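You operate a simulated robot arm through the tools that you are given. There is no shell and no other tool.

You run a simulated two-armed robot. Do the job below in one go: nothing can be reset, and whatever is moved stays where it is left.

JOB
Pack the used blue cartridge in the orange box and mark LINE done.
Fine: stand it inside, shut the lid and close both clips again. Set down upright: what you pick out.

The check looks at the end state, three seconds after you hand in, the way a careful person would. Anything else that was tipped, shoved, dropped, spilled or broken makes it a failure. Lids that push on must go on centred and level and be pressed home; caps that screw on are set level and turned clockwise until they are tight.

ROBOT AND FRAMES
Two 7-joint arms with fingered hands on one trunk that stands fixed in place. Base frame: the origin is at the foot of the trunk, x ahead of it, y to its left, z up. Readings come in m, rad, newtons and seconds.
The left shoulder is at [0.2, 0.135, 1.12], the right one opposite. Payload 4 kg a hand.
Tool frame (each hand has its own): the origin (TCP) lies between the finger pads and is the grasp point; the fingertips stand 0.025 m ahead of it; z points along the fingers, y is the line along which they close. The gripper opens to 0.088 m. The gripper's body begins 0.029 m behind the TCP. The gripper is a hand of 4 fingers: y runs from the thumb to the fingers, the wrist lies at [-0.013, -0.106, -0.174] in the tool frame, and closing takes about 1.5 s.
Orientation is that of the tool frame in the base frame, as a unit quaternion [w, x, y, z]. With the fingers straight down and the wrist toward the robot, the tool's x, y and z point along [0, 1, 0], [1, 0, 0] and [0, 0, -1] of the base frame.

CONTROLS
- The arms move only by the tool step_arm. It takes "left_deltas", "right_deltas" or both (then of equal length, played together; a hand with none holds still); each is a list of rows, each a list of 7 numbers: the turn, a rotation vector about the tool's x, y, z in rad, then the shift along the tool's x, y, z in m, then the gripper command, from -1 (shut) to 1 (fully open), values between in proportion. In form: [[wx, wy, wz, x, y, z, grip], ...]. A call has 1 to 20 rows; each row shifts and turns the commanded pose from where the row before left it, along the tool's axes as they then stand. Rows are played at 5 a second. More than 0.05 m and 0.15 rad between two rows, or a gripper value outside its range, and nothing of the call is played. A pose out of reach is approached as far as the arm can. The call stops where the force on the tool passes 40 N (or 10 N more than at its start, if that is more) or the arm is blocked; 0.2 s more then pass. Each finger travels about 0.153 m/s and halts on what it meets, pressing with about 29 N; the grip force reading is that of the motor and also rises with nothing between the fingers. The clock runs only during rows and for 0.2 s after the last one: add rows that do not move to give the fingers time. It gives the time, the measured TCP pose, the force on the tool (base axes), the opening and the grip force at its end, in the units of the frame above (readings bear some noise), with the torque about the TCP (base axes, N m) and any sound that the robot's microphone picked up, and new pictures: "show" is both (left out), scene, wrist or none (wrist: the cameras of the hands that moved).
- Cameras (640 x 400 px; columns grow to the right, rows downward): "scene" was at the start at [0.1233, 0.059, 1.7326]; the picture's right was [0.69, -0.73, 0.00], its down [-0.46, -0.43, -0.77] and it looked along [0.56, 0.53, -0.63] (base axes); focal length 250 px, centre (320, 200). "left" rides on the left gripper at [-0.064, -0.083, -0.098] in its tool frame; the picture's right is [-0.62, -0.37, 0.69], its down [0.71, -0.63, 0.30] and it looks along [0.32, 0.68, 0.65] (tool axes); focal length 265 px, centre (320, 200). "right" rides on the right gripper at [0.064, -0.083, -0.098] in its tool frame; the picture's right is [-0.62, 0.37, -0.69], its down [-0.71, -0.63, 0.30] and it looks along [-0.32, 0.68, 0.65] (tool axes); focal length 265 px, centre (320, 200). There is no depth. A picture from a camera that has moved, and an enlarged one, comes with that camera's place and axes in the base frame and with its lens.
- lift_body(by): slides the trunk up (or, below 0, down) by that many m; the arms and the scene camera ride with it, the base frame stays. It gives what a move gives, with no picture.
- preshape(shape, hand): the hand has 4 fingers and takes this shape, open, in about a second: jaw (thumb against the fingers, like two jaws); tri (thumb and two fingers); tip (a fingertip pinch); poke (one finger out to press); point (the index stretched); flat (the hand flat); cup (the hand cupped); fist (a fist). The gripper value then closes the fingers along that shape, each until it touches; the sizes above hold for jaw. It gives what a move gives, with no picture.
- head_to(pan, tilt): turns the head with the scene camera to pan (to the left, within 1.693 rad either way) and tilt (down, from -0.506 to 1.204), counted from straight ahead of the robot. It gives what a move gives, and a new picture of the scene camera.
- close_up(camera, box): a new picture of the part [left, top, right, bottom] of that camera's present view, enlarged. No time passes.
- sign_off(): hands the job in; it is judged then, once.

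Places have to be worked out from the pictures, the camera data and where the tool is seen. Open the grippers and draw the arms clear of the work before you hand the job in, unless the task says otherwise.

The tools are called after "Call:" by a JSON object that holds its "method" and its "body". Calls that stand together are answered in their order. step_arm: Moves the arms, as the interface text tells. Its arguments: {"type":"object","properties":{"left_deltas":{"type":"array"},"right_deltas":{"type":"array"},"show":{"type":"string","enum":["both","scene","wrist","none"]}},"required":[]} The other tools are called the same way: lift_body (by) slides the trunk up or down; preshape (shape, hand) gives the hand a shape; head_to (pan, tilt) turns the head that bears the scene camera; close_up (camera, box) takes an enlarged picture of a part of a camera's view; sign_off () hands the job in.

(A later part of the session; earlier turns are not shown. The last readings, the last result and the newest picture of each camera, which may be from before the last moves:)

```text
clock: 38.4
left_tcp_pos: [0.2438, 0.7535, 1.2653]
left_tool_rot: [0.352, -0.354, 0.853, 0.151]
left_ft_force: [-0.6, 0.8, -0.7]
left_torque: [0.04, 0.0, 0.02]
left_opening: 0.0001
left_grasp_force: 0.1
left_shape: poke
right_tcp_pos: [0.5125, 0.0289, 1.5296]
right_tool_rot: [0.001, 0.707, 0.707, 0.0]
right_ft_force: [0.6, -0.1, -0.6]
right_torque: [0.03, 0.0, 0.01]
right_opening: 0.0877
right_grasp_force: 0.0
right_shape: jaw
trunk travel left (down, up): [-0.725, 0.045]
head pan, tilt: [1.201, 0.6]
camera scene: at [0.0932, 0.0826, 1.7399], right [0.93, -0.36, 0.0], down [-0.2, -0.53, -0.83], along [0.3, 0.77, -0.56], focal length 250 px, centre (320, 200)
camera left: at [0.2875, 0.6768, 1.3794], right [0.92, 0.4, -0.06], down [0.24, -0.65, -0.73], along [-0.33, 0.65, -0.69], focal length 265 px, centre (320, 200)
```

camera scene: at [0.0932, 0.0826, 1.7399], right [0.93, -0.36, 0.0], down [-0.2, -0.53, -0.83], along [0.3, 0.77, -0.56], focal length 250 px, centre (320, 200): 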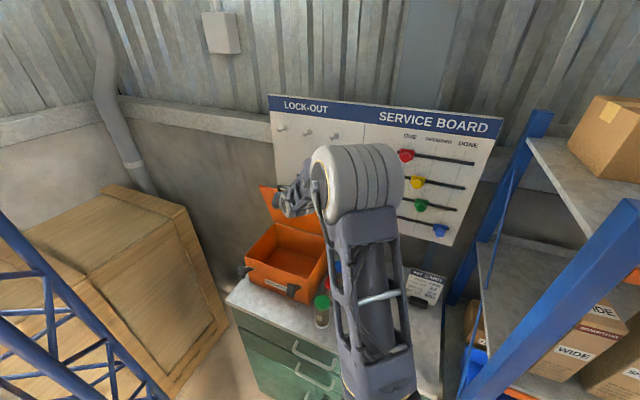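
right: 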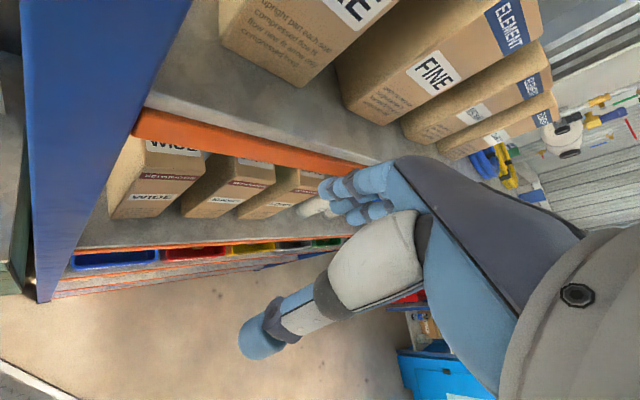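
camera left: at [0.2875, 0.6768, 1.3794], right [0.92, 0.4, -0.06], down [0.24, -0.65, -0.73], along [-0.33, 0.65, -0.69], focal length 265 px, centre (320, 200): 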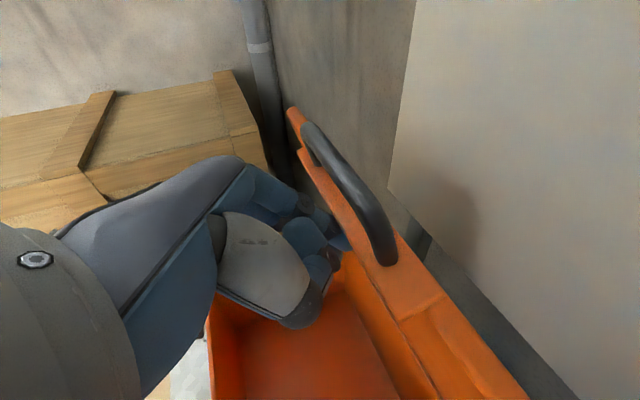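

Lid is near 75–80° now. I push it further back past vertical in small steps and look at the scene.

Call:
{"method": "step_arm", "body": {"left_deltas": [[0, 0, 0, -0.0175, 0, 0.0135, -1], [0, 0, 0, -0.0155, 0, 0.0155, -1], [0, 0, 0, -0.0145, 0, 0.0145, -1], [0, 0, 0, 0, 0, 0, -1]], "show": "both"}}

Call:
{"method": "close_up", "body": {"camera": "scene", "box": [230, 170, 350, 310]}}

```text
clock: 39.4
left_tcp_pos: [0.2878, 0.7983, 1.2676]
left_tool_rot: [0.351, -0.353, 0.854, 0.152]
left_ft_force: [-0.1, -0.9, 0.4]
left_torque: [-0.01, -0.01, 0.02]
left_opening: 0.0002
left_grasp_force: 0.1
left_shape: poke
right_tcp_pos: [0.515, 0.0301, 1.5304]
right_tool_rot: [0.001, 0.708, 0.706, 0.0]
right_ft_force: [-0.4, 0.1, -0.9]
right_torque: [0.01, 0.04, -0.01]
right_opening: 0.0877
right_grasp_force: 0.1
right_shape: jaw
trunk travel left (down, up): [-0.725, 0.045]
head pan, tilt: [1.201, 0.6]
camera scene: at [0.0932, 0.0826, 1.7399], right [0.93, -0.36, 0.0], down [-0.2, -0.53, -0.83], along [0.3, 0.77, -0.56], focal length 250 px, centre (320, 200)
camera left: at [0.3313, 0.7214, 1.3818], right [0.92, 0.4, -0.06], down [0.24, -0.64, -0.73], along [-0.33, 0.65, -0.68], focal length 265 px, centre (320, 200)
```

scene: 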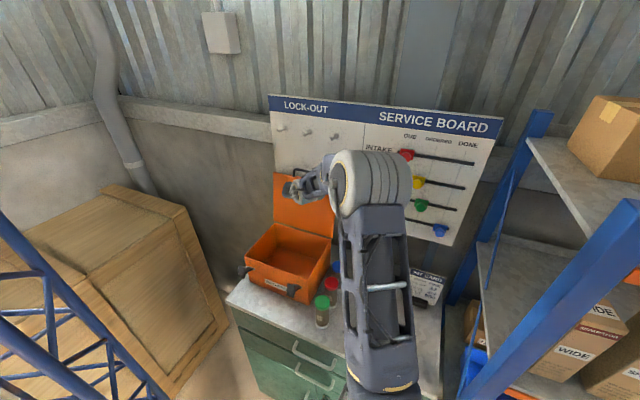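
left: 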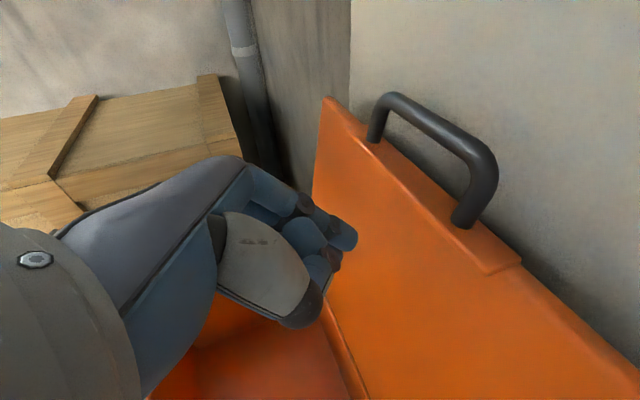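

```text
2.86 times, centred on (290, 240) of scene
camera zoom: at [0.0932, 0.0826, 1.7399], right [0.93, -0.36, 0.0], down [-0.2, -0.53, -0.83], along [0.3, 0.77, -0.56], focal length 714 px, centre (406, 86)
```

zoom: 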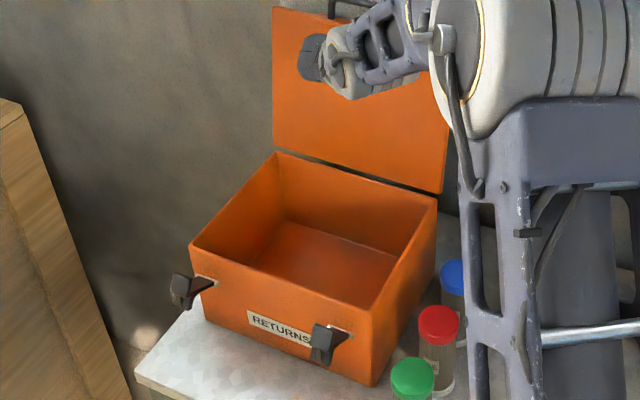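

The box is open and empty; the lid appears to have fallen past vertical onto its stop, free of the finger. I withdraw the hand back toward the robot and check that the lid stays.

Call:
{"method": "step_arm", "body": {"left_deltas": [[0, 0, 0, 0.012, 0, -0.012, -1], [0, 0, 0, 0.02, 0, -0.02, -1], [0, 0, 0, 0.025, 0, -0.025, -1], [0, 0, 0, 0.025, 0, -0.025, -1], [0, 0, 0, 0, 0, 0, -1]], "show": "both"}}

Call:
{"method": "close_up", "body": {"camera": "scene", "box": [230, 170, 350, 310]}}

```text
clock: 40.6
left_tcp_pos: [0.2021, 0.7139, 1.2686]
left_tool_rot: [0.352, -0.353, 0.854, 0.152]
left_ft_force: [0.0, 0.6, 0.1]
left_torque: [0.0, 0.01, 0.0]
left_opening: 0.0
left_grasp_force: 0.1
left_shape: poke
right_tcp_pos: [0.5139, 0.0285, 1.5284]
right_tool_rot: [-0.001, 0.707, 0.707, 0.0]
right_ft_force: [-0.2, 0.0, 0.1]
right_torque: [0.02, 0.03, 0.02]
right_opening: 0.0876
right_grasp_force: 0.0
right_shape: jaw
trunk travel left (down, up): [-0.725, 0.045]
head pan, tilt: [1.201, 0.6]
camera scene: at [0.0931, 0.0826, 1.7399], right [0.93, -0.36, 0.0], down [-0.2, -0.53, -0.83], along [0.3, 0.77, -0.56], focal length 250 px, centre (320, 200)
camera left: at [0.2455, 0.6378, 1.3815], right [0.92, 0.4, -0.06], down [0.24, -0.64, -0.73], along [-0.33, 0.65, -0.68], focal length 265 px, centre (320, 200)
```

scene: 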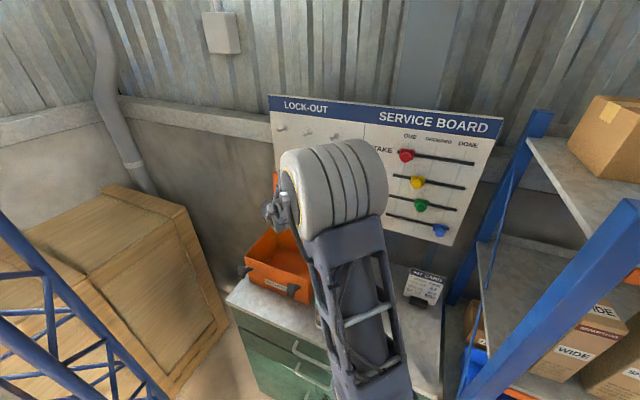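
left: 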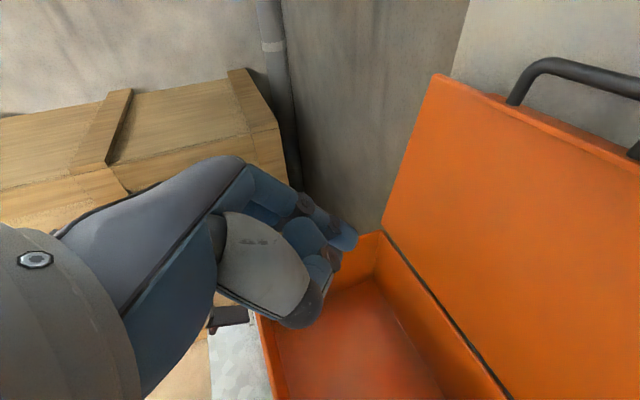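

```text
2.86 times, centred on (290, 240) of scene
camera zoom: at [0.0931, 0.0826, 1.7399], right [0.93, -0.36, 0.0], down [-0.2, -0.53, -0.83], along [0.3, 0.77, -0.56], focal length 714 px, centre (406, 86)
```

zoom: 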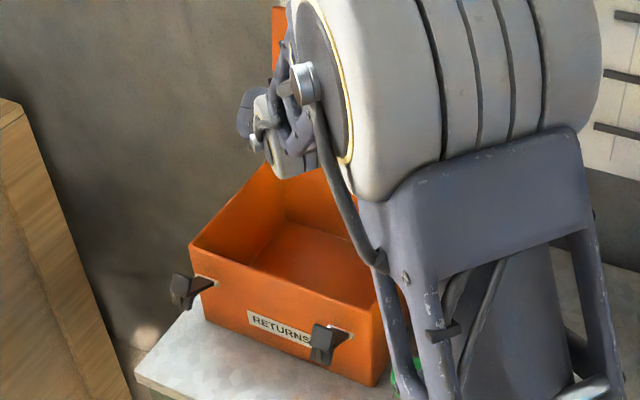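

The lid stays open on its own. Now I raise the hand, level it, and move it over the blue cartridge, then switch to the jaw shape.

Call:
{"method": "step_arm", "body": {"left_deltas": [[0, 0, 0, -0.02, 0, -0.03, -1], [0, 0, 0, -0.02, 0, -0.03, -1], [0, 0.131, 0, 0, -0.03, 0, -1], [0, 0.131, 0, 0, -0.03, 0, -1], [0, 0.131, 0, 0, -0.03, 0, -1], [0, 0.131, 0, 0, -0.03, 0, -1], [0, 0.131, 0, 0, -0.03, 0, -1], [0, 0.131, 0, 0, -0.038, 0, -1], [0, 0, 0, -0.025, 0, 0.0, -1], [0, 0, 0, -0.025, 0, 0.0, -1], [0, 0, 0, 0, 0, 0, -1]], "show": "both"}}

Call:
{"method": "preshape", "body": {"shape": "jaw", "hand": "left"}}

Call:
{"method": "close_up", "body": {"camera": "left", "box": [240, 120, 640, 400]}}

Call:
{"method": "close_up", "body": {"camera": "scene", "box": [230, 170, 370, 340]}}

```text
clock: 43.0
left_tcp_pos: [0.3623, 0.6071, 1.3375]
left_tool_rot: [-0.004, -0.384, 0.923, 0.004]
left_ft_force: [0.5, -0.3, -0.3]
left_torque: [0.04, 0.04, 0.0]
left_opening: 0.0
left_grasp_force: 0.1
left_shape: poke
right_tcp_pos: [0.5145, 0.0295, 1.5286]
right_tool_rot: [0.001, 0.708, 0.707, 0.001]
right_ft_force: [0.2, 0.1, 0.4]
right_torque: [0.02, 0.0, 0.0]
right_opening: 0.0877
right_grasp_force: 0.1
right_shape: jaw
trunk travel left (down, up): [-0.725, 0.045]
head pan, tilt: [1.201, 0.6]
camera scene: at [0.0932, 0.0825, 1.7399], right [0.93, -0.36, 0.0], down [-0.2, -0.53, -0.83], along [0.3, 0.77, -0.56], focal length 250 px, centre (320, 200)
camera left: at [0.4686, 0.5947, 1.435], right [0.69, 0.18, -0.7], down [-0.06, -0.95, -0.31], along [-0.72, 0.26, -0.65], focal length 265 px, centre (320, 200)
```

scene: 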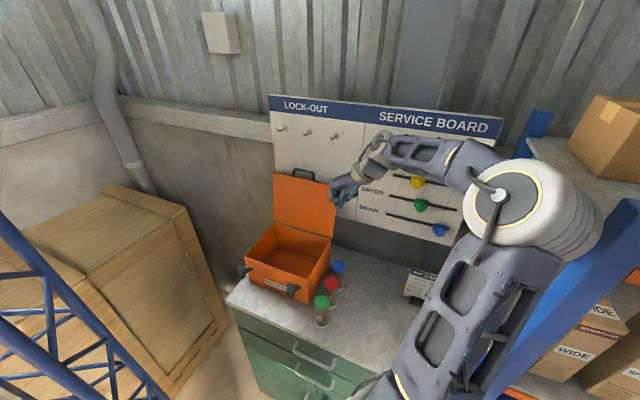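
left: 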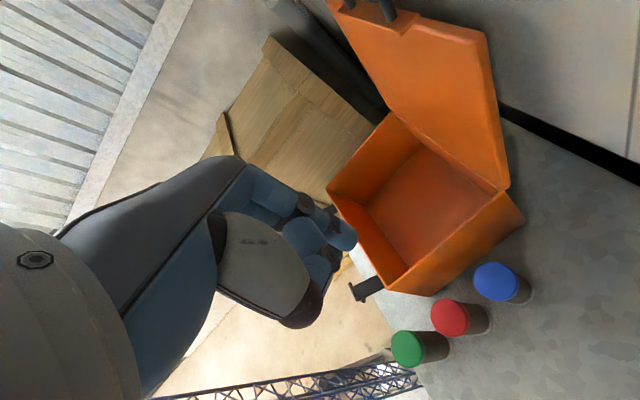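

```text
clock: 43.9
left_tcp_pos: [0.3633, 0.6085, 1.3384]
left_tool_rot: [-0.004, -0.384, 0.923, 0.005]
left_ft_force: [0.2, -0.6, -0.6]
left_torque: [-0.02, -0.02, -0.02]
left_opening: 0.0879
left_grasp_force: 0.0
left_shape: jaw
right_tcp_pos: [0.5148, 0.0283, 1.5298]
right_tool_rot: [0.0, 0.707, 0.707, 0.0]
right_ft_force: [-0.8, 0.3, 0.0]
right_torque: [0.02, -0.01, 0.0]
right_opening: 0.0875
right_grasp_force: 0.0
right_shape: jaw
trunk travel left (down, up): [-0.725, 0.045]
head pan, tilt: [1.201, 0.6]
```

```text
1.43 times, centred on (440, 260) of left
camera zoom: at [0.4683, 0.5946, 1.4351], right [0.69, 0.18, -0.7], down [-0.06, -0.95, -0.31], along [-0.72, 0.26, -0.65], focal length 379 px, centre (149, 114)
```

zoom: 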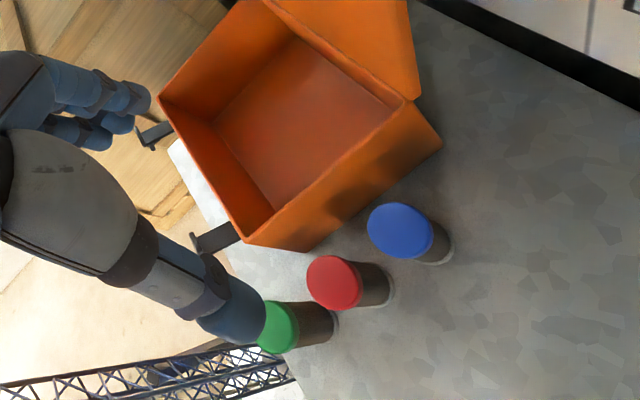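

```text
2.35 times, centred on (300, 255) of scene
camera zoom: at [0.0932, 0.0826, 1.7399], right [0.93, -0.36, 0.0], down [-0.2, -0.53, -0.83], along [0.3, 0.77, -0.56], focal length 588 px, centre (367, 71)
```

zoom: 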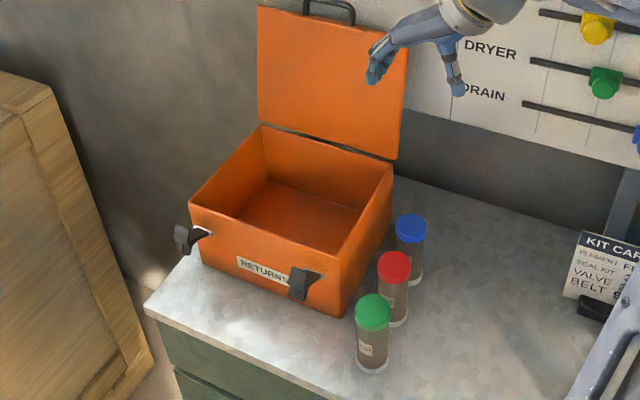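

The view is now clear. Triangulating gives the blue cartridge at u≈0.706, v≈-0.1775, cap top z≈1.035, base z≈0.934. I partly close the jaw (to ~62 mm, to stay clear of the box wall) and come down to just above the cap.

Call:
{"method": "step_arm", "body": {"left_deltas": [[0, 0, 0, -0.0185, 0.002, 0, 0.41], [0, 0, 0, 0, 0, 0.04, 0.41], [0, 0, 0, 0, 0, 0.05, 0.41], [0, 0, 0, 0, 0, 0.05, 0.41], [0, 0, 0, 0, 0, 0.05, 0.41], [0, 0, 0, 0, 0, 0.04, 0.41], [0, 0, 0, 0, 0, 0, 0.41]], "show": "both"}}

Call:
{"method": "close_up", "body": {"camera": "scene", "box": [290, 200, 390, 310]}}

Call:
{"method": "close_up", "body": {"camera": "left", "box": [220, 150, 520, 370]}}

```text
clock: 45.5
left_tcp_pos: [0.3749, 0.6237, 1.1095]
left_tool_rot: [-0.003, -0.384, 0.923, 0.005]
left_ft_force: [-0.2, 0.1, -1.1]
left_torque: [0.02, 0.01, -0.02]
left_opening: 0.0624
left_grasp_force: 0.1
left_shape: jaw
right_tcp_pos: [0.5139, 0.0282, 1.5296]
right_tool_rot: [0.0, 0.707, 0.707, 0.0]
right_ft_force: [-0.6, 0.2, 0.6]
right_torque: [0.01, 0.0, -0.02]
right_opening: 0.0875
right_grasp_force: 0.1
right_shape: jaw
trunk travel left (down, up): [-0.725, 0.045]
head pan, tilt: [1.201, 0.6]
camera scene: at [0.0932, 0.0826, 1.7399], right [0.93, -0.36, 0.0], down [-0.2, -0.53, -0.83], along [0.3, 0.77, -0.56], focal length 250 px, centre (320, 200)
camera left: at [0.4811, 0.6104, 1.2068], right [0.69, 0.18, -0.7], down [-0.06, -0.95, -0.31], along [-0.72, 0.26, -0.65], focal length 265 px, centre (320, 200)
```

scene: 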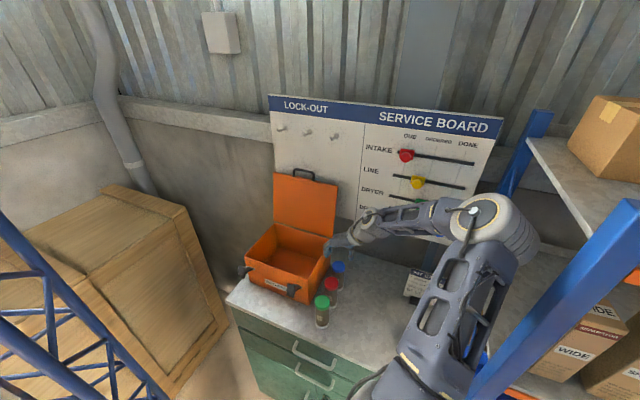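
left: 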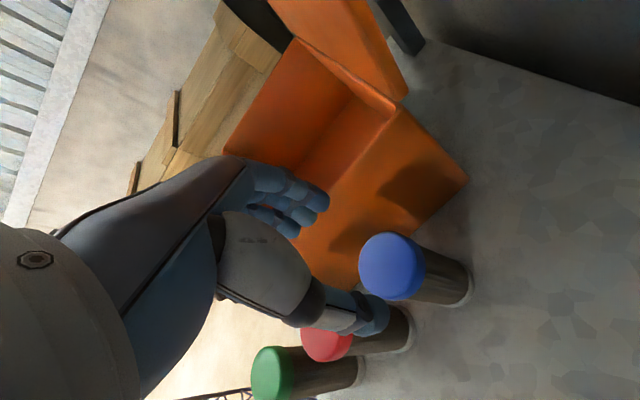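

```text
3.64 times, centred on (340, 255) of scene
camera zoom: at [0.0932, 0.0826, 1.7399], right [0.93, -0.36, 0.0], down [-0.2, -0.53, -0.83], along [0.3, 0.77, -0.56], focal length 908 px, centre (247, 0)
```

zoom: 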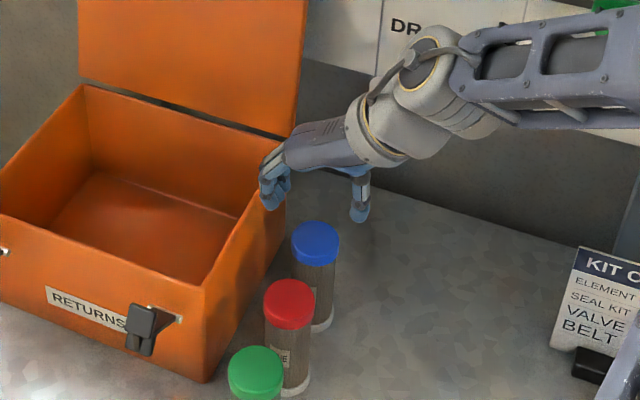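

```text
1.82 times, centred on (370, 260) of left
camera zoom: at [0.4811, 0.6104, 1.2068], right [0.69, 0.18, -0.7], down [-0.06, -0.95, -0.31], along [-0.72, 0.26, -0.65], focal length 483 px, centre (229, 91)
```

zoom: 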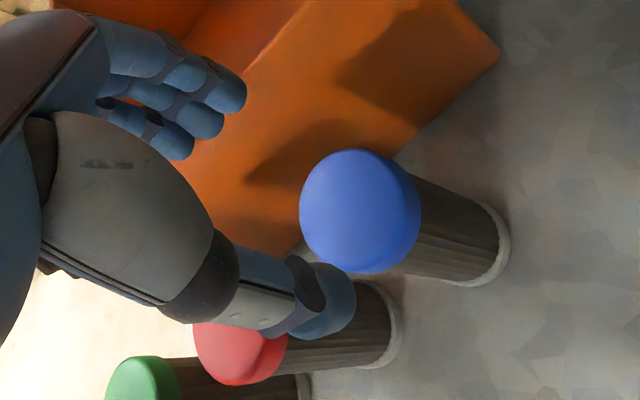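

TCP axis is aligned with the cap within about a millimetre or two. I descend until the fingertips straddle the cap top, then check clearances.

Call:
{"method": "step_arm", "body": {"left_deltas": [[0, 0, 0, 0, 0, 0.02, 0.41], [0, 0, 0, 0, 0, 0.02, 0.41], [0, 0, 0, 0, 0, 0.012, 0.41], [0, 0, 0, 0, 0, 0, 0.41]], "show": "none"}}

Call:
{"method": "close_up", "body": {"camera": "scene", "box": [290, 200, 390, 310]}}

Call:
{"method": "close_up", "body": {"camera": "left", "box": [220, 130, 460, 330]}}

```text
clock: 46.5
left_tcp_pos: [0.3766, 0.6238, 1.0557]
left_tool_rot: [-0.003, -0.384, 0.923, 0.004]
left_ft_force: [0.7, 0.4, 0.6]
left_torque: [-0.01, 0.0, 0.0]
left_opening: 0.0623
left_grasp_force: 0.0
left_shape: jaw
right_tcp_pos: [0.5132, 0.0283, 1.5293]
right_tool_rot: [0.0, 0.707, 0.707, 0.0]
right_ft_force: [-0.9, 0.6, 0.6]
right_torque: [0.0, 0.01, 0.01]
right_opening: 0.0878
right_grasp_force: 0.2
right_shape: jaw
trunk travel left (down, up): [-0.725, 0.045]
head pan, tilt: [1.201, 0.6]
```

```text
3.64 times, centred on (340, 255) of scene
camera zoom: at [0.0932, 0.0826, 1.7399], right [0.93, -0.36, 0.0], down [-0.2, -0.53, -0.83], along [0.3, 0.77, -0.56], focal length 908 px, centre (247, 0)
```

zoom: 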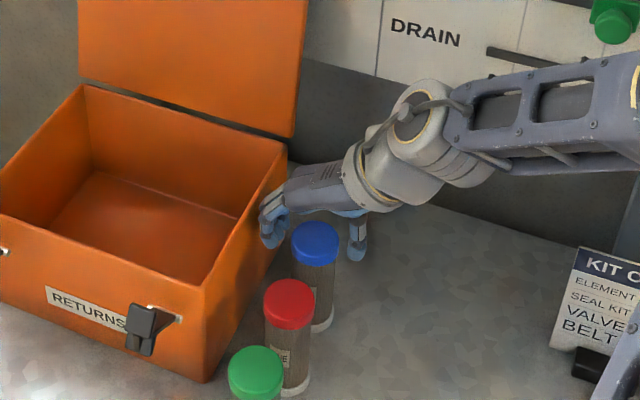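

```text
2.00 times, centred on (340, 230) of left
camera zoom: at [0.4818, 0.61, 1.1529], right [0.69, 0.18, -0.7], down [-0.06, -0.95, -0.31], along [-0.72, 0.26, -0.65], focal length 531 px, centre (280, 140)
```

zoom: 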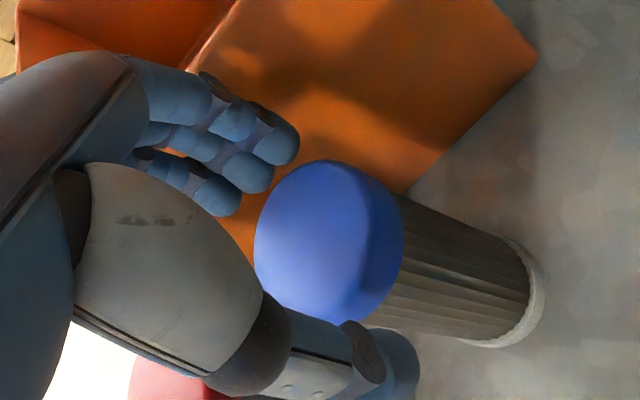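

Well centred, fingers clear of the box wall. I descend the last 4 cm and then close on the cartridge.

Call:
{"method": "step_arm", "body": {"left_deltas": [[0, 0, 0, 0, 0, 0.013, 0.41], [0, 0, 0, 0, 0, 0.013, 0.41], [0, 0, 0, 0, 0, 0.012, 0.41], [0, 0, 0, 0, 0, 0, 0.41]], "show": "none"}}

Call:
{"method": "close_up", "body": {"camera": "scene", "box": [290, 200, 390, 310]}}

Call:
{"method": "close_up", "body": {"camera": "left", "box": [220, 130, 460, 330]}}

```text
clock: 47.5
left_tcp_pos: [0.374, 0.6227, 1.018]
left_tool_rot: [-0.002, -0.385, 0.923, 0.005]
left_ft_force: [0.3, -0.7, 0.8]
left_torque: [-0.01, 0.01, 0.01]
left_opening: 0.0624
left_grasp_force: 0.1
left_shape: jaw
right_tcp_pos: [0.5147, 0.0298, 1.5295]
right_tool_rot: [0.0, 0.707, 0.707, 0.0]
right_ft_force: [-0.5, -0.9, 0.5]
right_torque: [0.0, -0.03, 0.01]
right_opening: 0.0875
right_grasp_force: 0.0
right_shape: jaw
trunk travel left (down, up): [-0.725, 0.045]
head pan, tilt: [1.201, 0.6]
```

```text
3.64 times, centred on (340, 255) of scene
camera zoom: at [0.0932, 0.0826, 1.7399], right [0.93, -0.36, 0.0], down [-0.2, -0.53, -0.83], along [0.3, 0.77, -0.56], focal length 908 px, centre (247, 0)
```

zoom: 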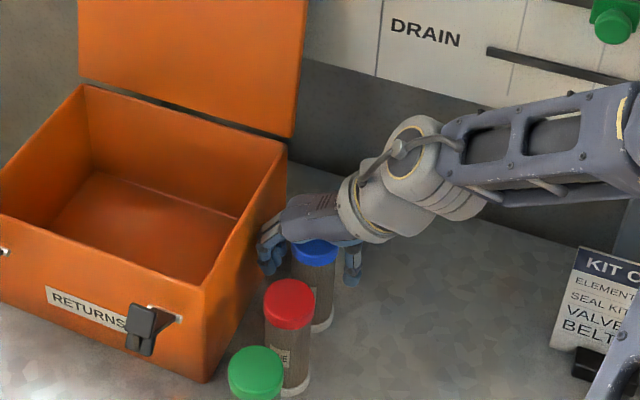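

```text
2.00 times, centred on (340, 230) of left
camera zoom: at [0.4795, 0.61, 1.1144], right [0.69, 0.18, -0.7], down [-0.06, -0.95, -0.31], along [-0.72, 0.26, -0.65], focal length 531 px, centre (280, 140)
```

zoom: 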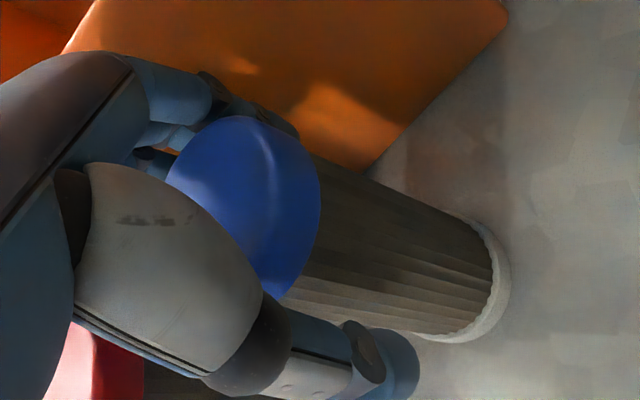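

No contact while descending; the cartridge is between thumb and fingers. I close the grip and wait for it to settle.

Call:
{"method": "step_arm", "body": {"left_deltas": [[0, 0, 0, 0, 0, 0, 0.2], [0, 0, 0, 0, 0, 0, 0.0], [0, 0, 0, 0, 0, 0, -0.2], [0, 0, 0, 0, 0, 0, -0.5], [0, 0, 0, 0, 0, 0, -1], [0, 0, 0, 0, 0, 0, -1], [0, 0, 0, 0, 0, 0, -1], [0, 0, 0, 0, 0, 0, -1]], "show": "none"}}

Call:
{"method": "close_up", "body": {"camera": "scene", "box": [290, 200, 390, 310]}}

Call:
{"method": "close_up", "body": {"camera": "left", "box": [220, 130, 460, 330]}}

```text
clock: 49.3
left_tcp_pos: [0.3738, 0.6229, 1.0165]
left_tool_rot: [-0.003, -0.385, 0.923, 0.005]
left_ft_force: [0.6, 0.6, -0.4]
left_torque: [-0.02, -0.01, -0.03]
left_opening: 0.0401
left_grasp_force: 28.9
left_shape: jaw
right_tcp_pos: [0.5145, 0.0282, 1.5294]
right_tool_rot: [0.0, 0.707, 0.707, -0.001]
right_ft_force: [0.4, 0.6, 0.0]
right_torque: [0.0, 0.02, -0.01]
right_opening: 0.0878
right_grasp_force: 0.0
right_shape: jaw
trunk travel left (down, up): [-0.725, 0.045]
head pan, tilt: [1.201, 0.6]
```

```text
3.64 times, centred on (340, 255) of scene
camera zoom: at [0.0932, 0.0826, 1.7399], right [0.93, -0.36, 0.0], down [-0.2, -0.53, -0.83], along [0.3, 0.77, -0.56], focal length 908 px, centre (247, 0)
```

zoom: 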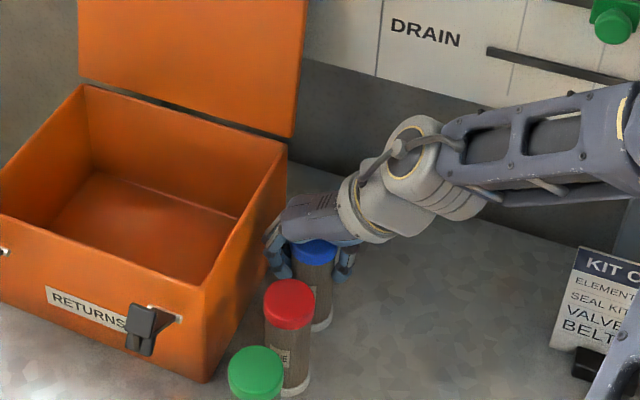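

```text
2.00 times, centred on (340, 230) of left
camera zoom: at [0.4796, 0.61, 1.1144], right [0.69, 0.18, -0.7], down [-0.06, -0.95, -0.31], along [-0.72, 0.26, -0.65], focal length 531 px, centre (280, 140)
```

zoom: 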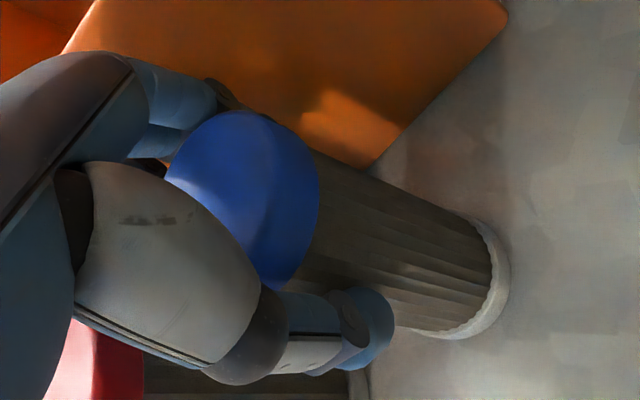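

Firm grip (opening 40 mm, 29 N), cartridge upright. I lift straight up about 19 cm so its base clears the box rim.

Call:
{"method": "step_arm", "body": {"left_deltas": [[0, 0, 0, 0, 0, -0.01, -1], [0, 0, 0, 0, 0, -0.015, -1], [0, 0, 0, 0, 0, -0.02, -1], [0, 0, 0, 0, 0, -0.025, -1], [0, 0, 0, 0, 0, -0.03, -1], [0, 0, 0, 0, 0, -0.03, -1], [0, 0, 0, 0, 0, -0.03, -1], [0, 0, 0, 0, 0, -0.03, -1], [0, 0, 0, 0, 0, 0, -1]], "show": "both"}}

Call:
{"method": "close_up", "body": {"camera": "scene", "box": [230, 170, 390, 310]}}

```text
clock: 51.3
left_tcp_pos: [0.3751, 0.6254, 1.2093]
left_tool_rot: [-0.002, -0.384, 0.923, 0.005]
left_ft_force: [-0.7, 0.8, -0.8]
left_torque: [-0.02, -0.03, 0.02]
left_opening: 0.0397
left_grasp_force: 29.2
left_shape: jaw
right_tcp_pos: [0.5148, 0.0291, 1.5299]
right_tool_rot: [0.0, 0.707, 0.707, 0.0]
right_ft_force: [0.0, 0.8, 0.6]
right_torque: [0.02, 0.04, 0.01]
right_opening: 0.0874
right_grasp_force: 0.0
right_shape: jaw
trunk travel left (down, up): [-0.725, 0.045]
head pan, tilt: [1.201, 0.6]
camera scene: at [0.0932, 0.0826, 1.7399], right [0.93, -0.36, 0.0], down [-0.2, -0.53, -0.83], along [0.3, 0.77, -0.56], focal length 250 px, centre (320, 200)
camera left: at [0.4807, 0.6113, 1.3063], right [0.69, 0.18, -0.7], down [-0.06, -0.95, -0.31], along [-0.72, 0.26, -0.65], focal length 265 px, centre (320, 200)
```

scene: 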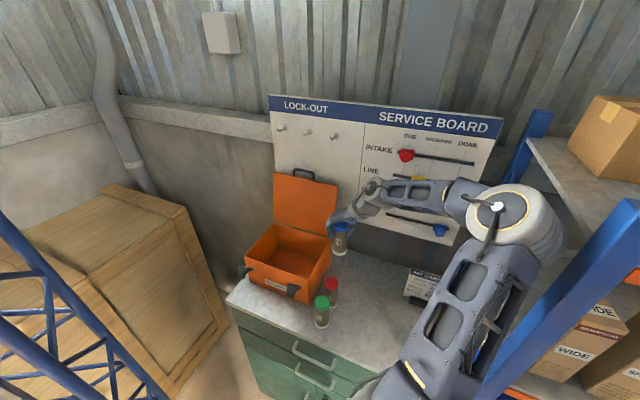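
left: 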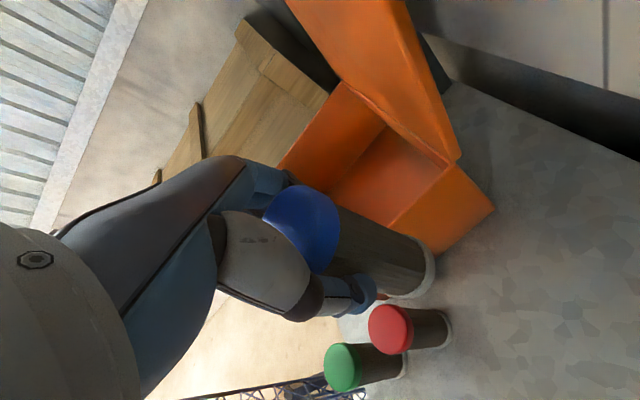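

```text
2.86 times, centred on (310, 240) of scene
camera zoom: at [0.0932, 0.0826, 1.7399], right [0.93, -0.36, 0.0], down [-0.2, -0.53, -0.83], along [0.3, 0.77, -0.56], focal length 714 px, centre (349, 86)
```

zoom: 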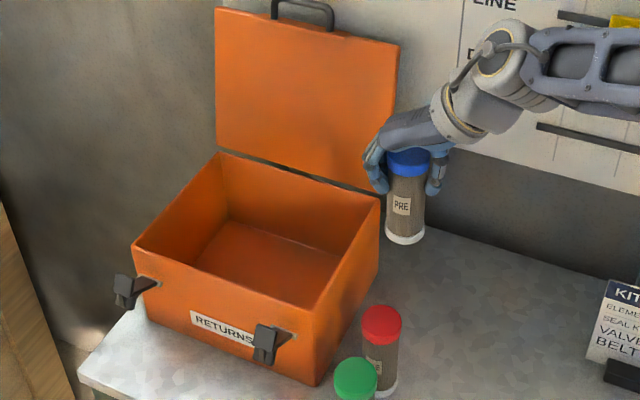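

The blue cartridge ("PRE") is held upright. I carry it left over the centre of the open box.

Call:
{"method": "step_arm", "body": {"left_deltas": [[0, 0, 0, 0.006, 0.02, 0, -1], [0, 0, 0, 0.006, 0.026, 0, -1], [0, 0, 0, 0.006, 0.03, 0, -1], [0, 0, 0, 0.006, 0.03, 0, -1], [0, 0, 0, 0.004, 0.03, 0, -1], [0, 0, 0, 0, 0.026, 0, -1], [0, 0, 0, 0, 0.02, 0, -1], [0, 0, 0, 0, 0, 0, -1]], "show": "both"}}

Call:
{"method": "close_up", "body": {"camera": "scene", "box": [230, 170, 390, 310]}}

```text
clock: 53.1
left_tcp_pos: [0.2274, 0.7334, 1.2121]
left_tool_rot: [-0.003, -0.385, 0.923, 0.003]
left_ft_force: [-0.5, 0.3, -0.8]
left_torque: [0.02, 0.02, 0.0]
left_opening: 0.0399
left_grasp_force: 29.0
left_shape: jaw
right_tcp_pos: [0.5147, 0.0296, 1.5289]
right_tool_rot: [0.0, 0.707, 0.707, 0.0]
right_ft_force: [0.2, 0.1, -0.2]
right_torque: [-0.02, -0.02, 0.02]
right_opening: 0.0875
right_grasp_force: 0.0
right_shape: jaw
trunk travel left (down, up): [-0.725, 0.045]
head pan, tilt: [1.201, 0.6]
camera scene: at [0.0931, 0.0827, 1.7399], right [0.93, -0.36, 0.0], down [-0.2, -0.53, -0.83], along [0.3, 0.77, -0.56], focal length 250 px, centre (320, 200)
camera left: at [0.3331, 0.7196, 1.3094], right [0.69, 0.18, -0.7], down [-0.06, -0.95, -0.31], along [-0.72, 0.26, -0.65], focal length 265 px, centre (320, 200)
```

scene: 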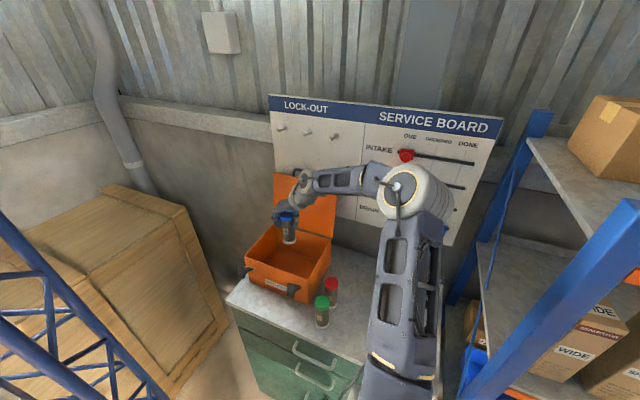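
left: 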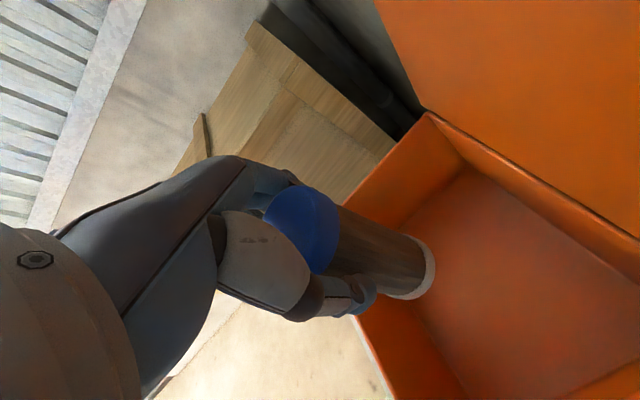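

```text
2.86 times, centred on (310, 240) of scene
camera zoom: at [0.0931, 0.0827, 1.7399], right [0.93, -0.36, 0.0], down [-0.2, -0.53, -0.83], along [0.3, 0.77, -0.56], focal length 714 px, centre (349, 86)
```

zoom: 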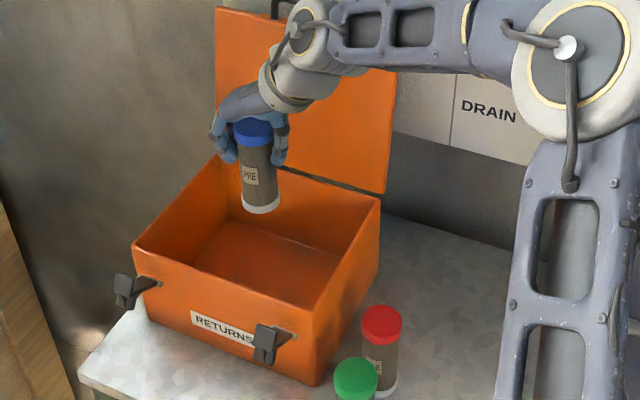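

Cartridge is over the box centre (u≈0.679, v≈-0.358). I lower it into the box, slowly near the floor.

Call:
{"method": "step_arm", "body": {"left_deltas": [[0, 0, 0, 0, 0, 0.025, -1], [0, 0, 0, 0, 0, 0.03, -1], [0, 0, 0, 0, 0, 0.03, -1], [0, 0, 0, 0, 0, 0.03, -1], [0, 0, 0, 0, 0, 0.025, -1], [0, 0, 0, 0, 0, 0.02, -1], [0, 0, 0, 0, 0, 0.01, -1], [0, 0, 0, 0, 0, 0, -1]], "show": "both"}}

Call:
{"method": "close_up", "body": {"camera": "scene", "box": [230, 170, 390, 310]}}

```text
clock: 54.9
left_tcp_pos: [0.225, 0.7314, 1.0391]
left_tool_rot: [-0.002, -0.384, 0.923, 0.004]
left_ft_force: [0.2, -0.9, -1.0]
left_torque: [0.02, 0.04, -0.03]
left_opening: 0.0401
left_grasp_force: 29.1
left_shape: jaw
right_tcp_pos: [0.5138, 0.0288, 1.5302]
right_tool_rot: [0.0, 0.708, 0.707, 0.0]
right_ft_force: [0.0, -0.1, 0.2]
right_torque: [-0.02, -0.01, -0.01]
right_opening: 0.0875
right_grasp_force: 0.1
right_shape: jaw
trunk travel left (down, up): [-0.725, 0.045]
head pan, tilt: [1.201, 0.6]
camera scene: at [0.0932, 0.0826, 1.7399], right [0.93, -0.36, 0.0], down [-0.2, -0.53, -0.83], along [0.3, 0.77, -0.56], focal length 250 px, centre (320, 200)
camera left: at [0.3311, 0.7174, 1.1362], right [0.69, 0.18, -0.7], down [-0.06, -0.95, -0.31], along [-0.72, 0.26, -0.65], focal length 265 px, centre (320, 200)
```

scene: 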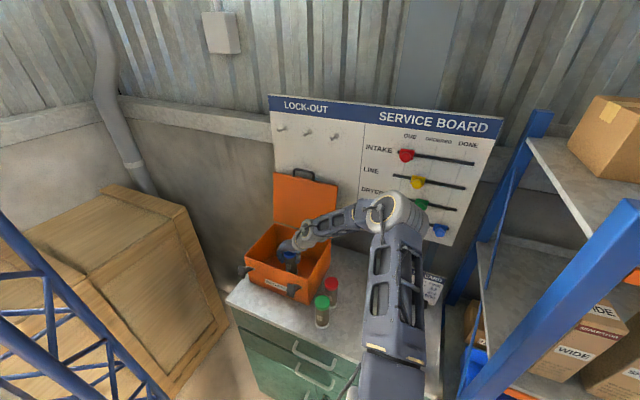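
left: 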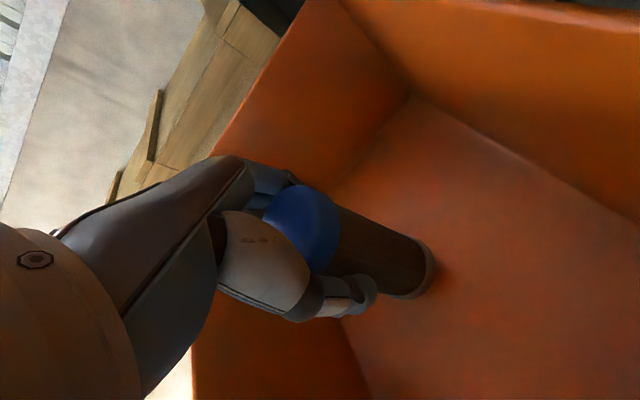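

```text
2.86 times, centred on (310, 240) of scene
camera zoom: at [0.0932, 0.0826, 1.7399], right [0.93, -0.36, 0.0], down [-0.2, -0.53, -0.83], along [0.3, 0.77, -0.56], focal length 714 px, centre (349, 86)
```

zoom: 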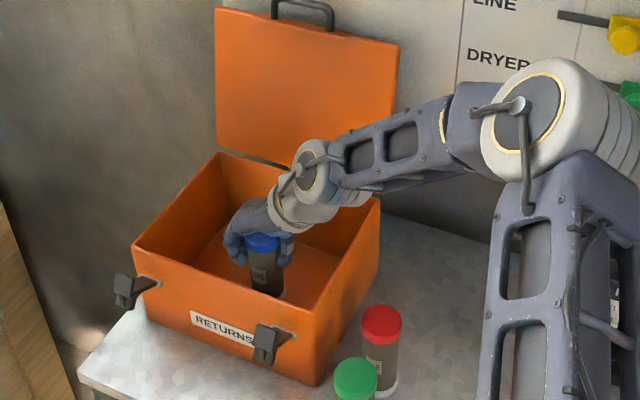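

Inside the box, no contact yet at TCP z=1.039. I ease down in 3 mm steps watching for floor contact.

Call:
{"method": "step_arm", "body": {"left_deltas": [[0, 0, 0, 0, 0, 0.004, -1], [0, 0, 0, 0, 0, 0.003, -1], [0, 0, 0, 0, 0, 0.003, -1], [0, 0, 0, 0, 0, 0, -1]], "show": "none"}}

```text
clock: 55.9
left_tcp_pos: [0.225, 0.7323, 1.0295]
left_tool_rot: [-0.002, -0.384, 0.923, 0.004]
left_ft_force: [0.1, 0.3, -1.7]
left_torque: [0.01, 0.01, 0.02]
left_opening: 0.0399
left_grasp_force: 29.1
left_shape: jaw
right_tcp_pos: [0.516, 0.0282, 1.53]
right_tool_rot: [0.0, 0.708, 0.706, 0.0]
right_ft_force: [-0.2, 0.4, -0.4]
right_torque: [0.02, 0.01, 0.0]
right_opening: 0.0877
right_grasp_force: 0.0
right_shape: jaw
trunk travel left (down, up): [-0.725, 0.045]
head pan, tilt: [1.201, 0.6]
```

No contact yet; I continue in 2 mm steps.

Call:
{"method": "step_arm", "body": {"left_deltas": [[0, 0, 0, 0, 0, 0.002, -1], [0, 0, 0, 0, 0, 0.002, -1], [0, 0, 0, 0, 0, 0.001, -1], [0, 0, 0, 0, 0, 0, -1]], "show": "none"}}

```text
clock: 56.9
left_tcp_pos: [0.2246, 0.7331, 1.026]
left_tool_rot: [-0.002, -0.385, 0.923, 0.005]
left_ft_force: [0.4, 0.1, -2.2]
left_torque: [-0.03, -0.01, 0.0]
left_opening: 0.04
left_grasp_force: 29.0
left_shape: jaw
right_tcp_pos: [0.5134, 0.0295, 1.5285]
right_tool_rot: [0.0, 0.707, 0.707, 0.0]
right_ft_force: [0.4, 0.0, 0.0]
right_torque: [0.02, -0.02, -0.01]
right_opening: 0.0876
right_grasp_force: 0.1
right_shape: jaw
trunk travel left (down, up): [-0.725, 0.045]
head pan, tilt: [1.201, 0.6]
```

Still free; two more millimetre-scale steps down.

Call:
{"method": "step_arm", "body": {"left_deltas": [[0, 0, 0, 0, 0, 0.0015, -1], [0, 0, 0, 0, 0, 0.0015, -1], [0, 0, 0, 0, 0, 0.0015, -1], [0, 0, 0, 0, 0, 0, -1]], "show": "none"}}

Call:
{"method": "close_up", "body": {"camera": "scene", "box": [250, 210, 330, 290]}}

Call:
{"method": "close_up", "body": {"camera": "left", "box": [300, 180, 460, 320]}}

```text
clock: 57.9
left_tcp_pos: [0.225, 0.7327, 1.0234]
left_tool_rot: [-0.002, -0.384, 0.923, 0.006]
left_ft_force: [1.5, -4.0, 25.6]
left_torque: [-0.08, -0.03, 0.06]
left_opening: 0.0409
left_grasp_force: 28.5
left_shape: jaw
right_tcp_pos: [0.5144, 0.0282, 1.5305]
right_tool_rot: [0.0, 0.707, 0.707, 0.0]
right_ft_force: [0.0, 1.2, 0.6]
right_torque: [-0.03, 0.0, -0.02]
right_opening: 0.0878
right_grasp_force: 0.0
right_shape: jaw
trunk travel left (down, up): [-0.725, 0.045]
head pan, tilt: [1.201, 0.6]
```

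```text
5.00 times, centred on (290, 250) of scene
camera zoom: at [0.093, 0.0816, 1.7403], right [0.93, -0.36, 0.0], down [-0.2, -0.53, -0.83], along [0.3, 0.77, -0.56], focal length 1249 px, centre (470, -50)
```

zoom: 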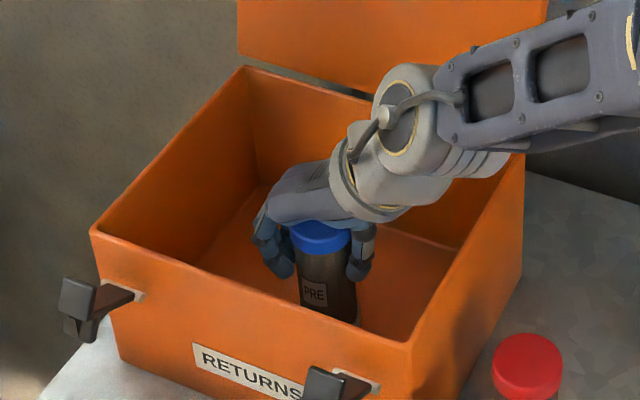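

```text
2.86 times, centred on (380, 250) of left
camera zoom: at [0.3315, 0.7196, 1.1199], right [0.69, 0.19, -0.7], down [-0.06, -0.95, -0.31], along [-0.72, 0.26, -0.65], focal length 758 px, centre (149, 57)
```

zoom: 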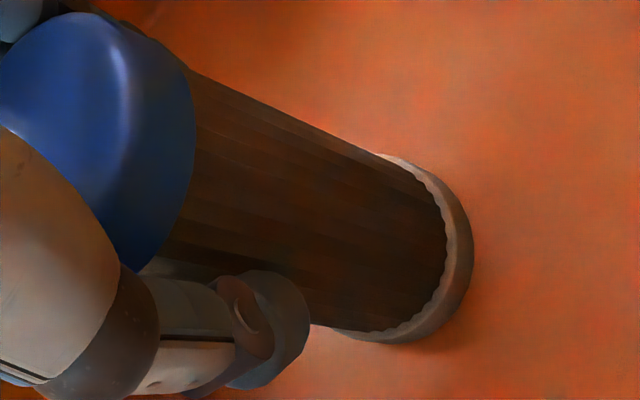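

Floor contact (25 N). I relieve the press by 2 mm and open the fingers gently.

Call:
{"method": "step_arm", "body": {"left_deltas": [[0, 0, 0, 0, 0, -0.0015, -1], [0, 0, 0, 0, 0, -0.001, -1], [0, 0, 0, 0, 0, 0, -1]], "show": "none"}}

```text
clock: 58.7
left_tcp_pos: [0.2275, 0.7332, 1.0234]
left_tool_rot: [-0.003, -0.384, 0.923, 0.004]
left_ft_force: [-3.1, 2.9, 15.4]
left_torque: [0.14, 0.17, 0.05]
left_opening: 0.041
left_grasp_force: 29.1
left_shape: jaw
right_tcp_pos: [0.5137, 0.0286, 1.5298]
right_tool_rot: [-0.001, 0.707, 0.707, 0.0]
right_ft_force: [-0.3, 0.3, 0.0]
right_torque: [-0.02, 0.01, 0.01]
right_opening: 0.0877
right_grasp_force: 0.0
right_shape: jaw
trunk travel left (down, up): [-0.725, 0.045]
head pan, tilt: [1.201, 0.6]
```

Call:
{"method": "step_arm", "body": {"left_deltas": [[0, 0, 0, 0, 0, -0.001, -1], [0, 0, 0, 0, 0, 0, -0.1], [0, 0, 0, 0, 0, 0, 0.0], [0, 0, 0, 0, 0, 0, 0.15], [0, 0, 0, 0, 0, 0, 0.3], [0, 0, 0, 0, 0, 0, 0.5], [0, 0, 0, 0, 0, 0, 0.6], [0, 0, 0, 0, 0, 0, 0.6]], "show": "none"}}

Call:
{"method": "close_up", "body": {"camera": "scene", "box": [250, 210, 330, 290]}}

Call:
{"method": "close_up", "body": {"camera": "left", "box": [220, 130, 460, 330]}}

```text
clock: 60.5
left_tcp_pos: [0.2272, 0.7337, 1.0245]
left_tool_rot: [-0.003, -0.385, 0.923, 0.004]
left_ft_force: [-0.4, 0.0, 0.4]
left_torque: [-0.01, -0.02, 0.01]
left_opening: 0.0703
left_grasp_force: 0.0
left_shape: jaw
right_tcp_pos: [0.5134, 0.0285, 1.5294]
right_tool_rot: [-0.001, 0.707, 0.708, -0.001]
right_ft_force: [0.4, 0.7, 0.1]
right_torque: [0.0, 0.0, 0.0]
right_opening: 0.0876
right_grasp_force: 0.1
right_shape: jaw
trunk travel left (down, up): [-0.725, 0.045]
head pan, tilt: [1.201, 0.6]
```

```text
5.00 times, centred on (290, 250) of scene
camera zoom: at [0.0932, 0.0826, 1.7399], right [0.93, -0.36, 0.0], down [-0.2, -0.53, -0.83], along [0.3, 0.77, -0.56], focal length 1249 px, centre (470, -50)
```

zoom: 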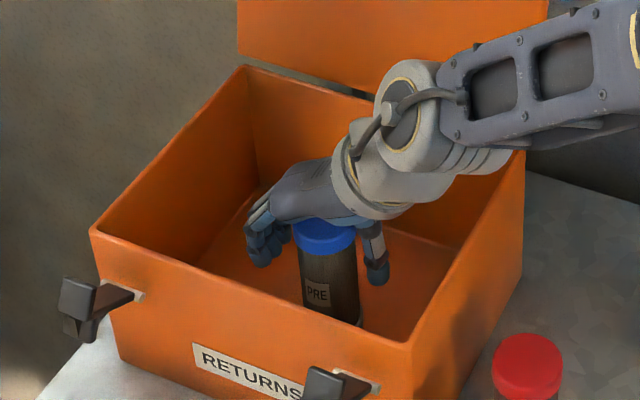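

```text
2.00 times, centred on (340, 230) of left
camera zoom: at [0.3331, 0.7197, 1.1215], right [0.69, 0.18, -0.7], down [-0.06, -0.95, -0.31], along [-0.72, 0.26, -0.65], focal length 531 px, centre (280, 140)
```

zoom: 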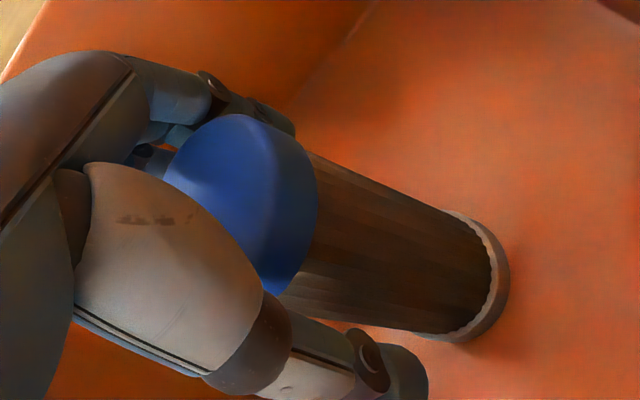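

Released and standing upright in the box. I withdraw straight up.

Call:
{"method": "step_arm", "body": {"left_deltas": [[0, 0, 0, 0, 0, -0.008, 0.6], [0, 0, 0, 0, 0, -0.015, 0.6], [0, 0, 0, 0, 0, -0.02, 0.6], [0, 0, 0, 0, 0, -0.03, 0.6], [0, 0, 0, 0, 0, -0.04, 0.6], [0, 0, 0, 0, 0, -0.04, 0.6], [0, 0, 0, 0, 0, -0.045, 0.6], [0, 0, 0, 0, 0, -0.045, 0.6], [0, 0, 0, 0, 0, -0.04, 0.6], [0, 0, 0, 0, 0, 0, 0.6]], "show": "both"}}

Call:
{"method": "close_up", "body": {"camera": "scene", "box": [230, 170, 350, 310]}}

```text
clock: 62.7
left_tcp_pos: [0.2284, 0.7324, 1.3094]
left_tool_rot: [-0.002, -0.384, 0.923, 0.004]
left_ft_force: [-0.2, -0.8, 0.5]
left_torque: [0.02, 0.0, -0.03]
left_opening: 0.0702
left_grasp_force: 0.1
left_shape: jaw
right_tcp_pos: [0.5144, 0.0288, 1.5285]
right_tool_rot: [0.0, 0.707, 0.707, -0.001]
right_ft_force: [-0.4, 0.1, 0.1]
right_torque: [0.0, 0.02, 0.03]
right_opening: 0.0875
right_grasp_force: 0.1
right_shape: jaw
trunk travel left (down, up): [-0.725, 0.045]
head pan, tilt: [1.201, 0.6]
camera scene: at [0.0931, 0.0826, 1.7399], right [0.93, -0.36, 0.0], down [-0.2, -0.53, -0.83], along [0.3, 0.77, -0.56], focal length 250 px, centre (320, 200)
camera left: at [0.3348, 0.7187, 1.4067], right [0.69, 0.18, -0.7], down [-0.06, -0.95, -0.31], along [-0.72, 0.26, -0.65], focal length 265 px, centre (320, 200)
```

scene: 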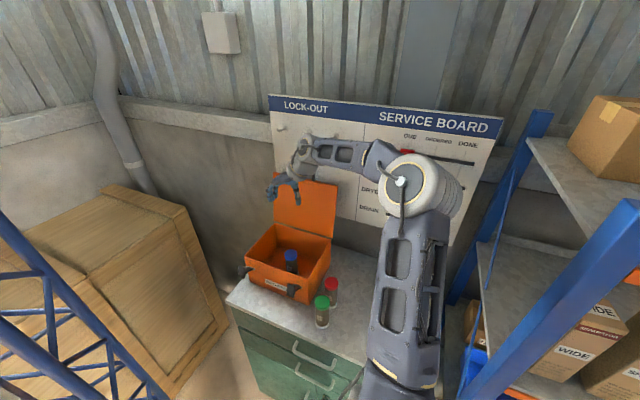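
left: 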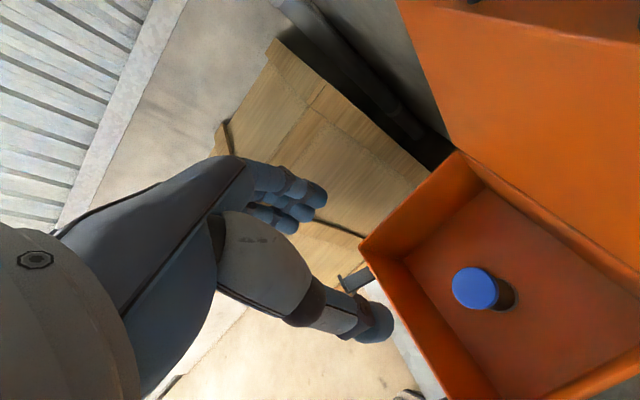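

```text
2.86 times, centred on (290, 240) of scene
camera zoom: at [0.0931, 0.0826, 1.7399], right [0.93, -0.36, 0.0], down [-0.2, -0.53, -0.83], along [0.3, 0.77, -0.56], focal length 714 px, centre (406, 86)
```

zoom: 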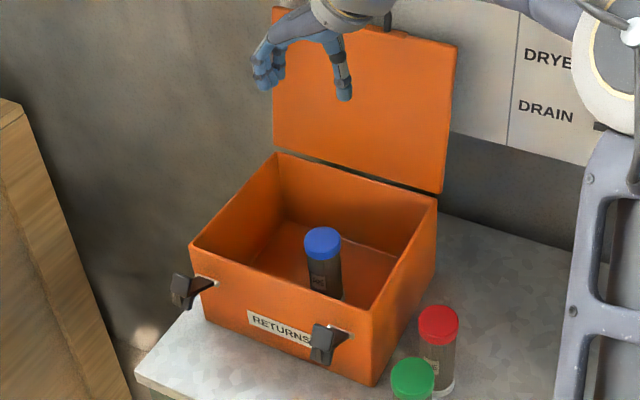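

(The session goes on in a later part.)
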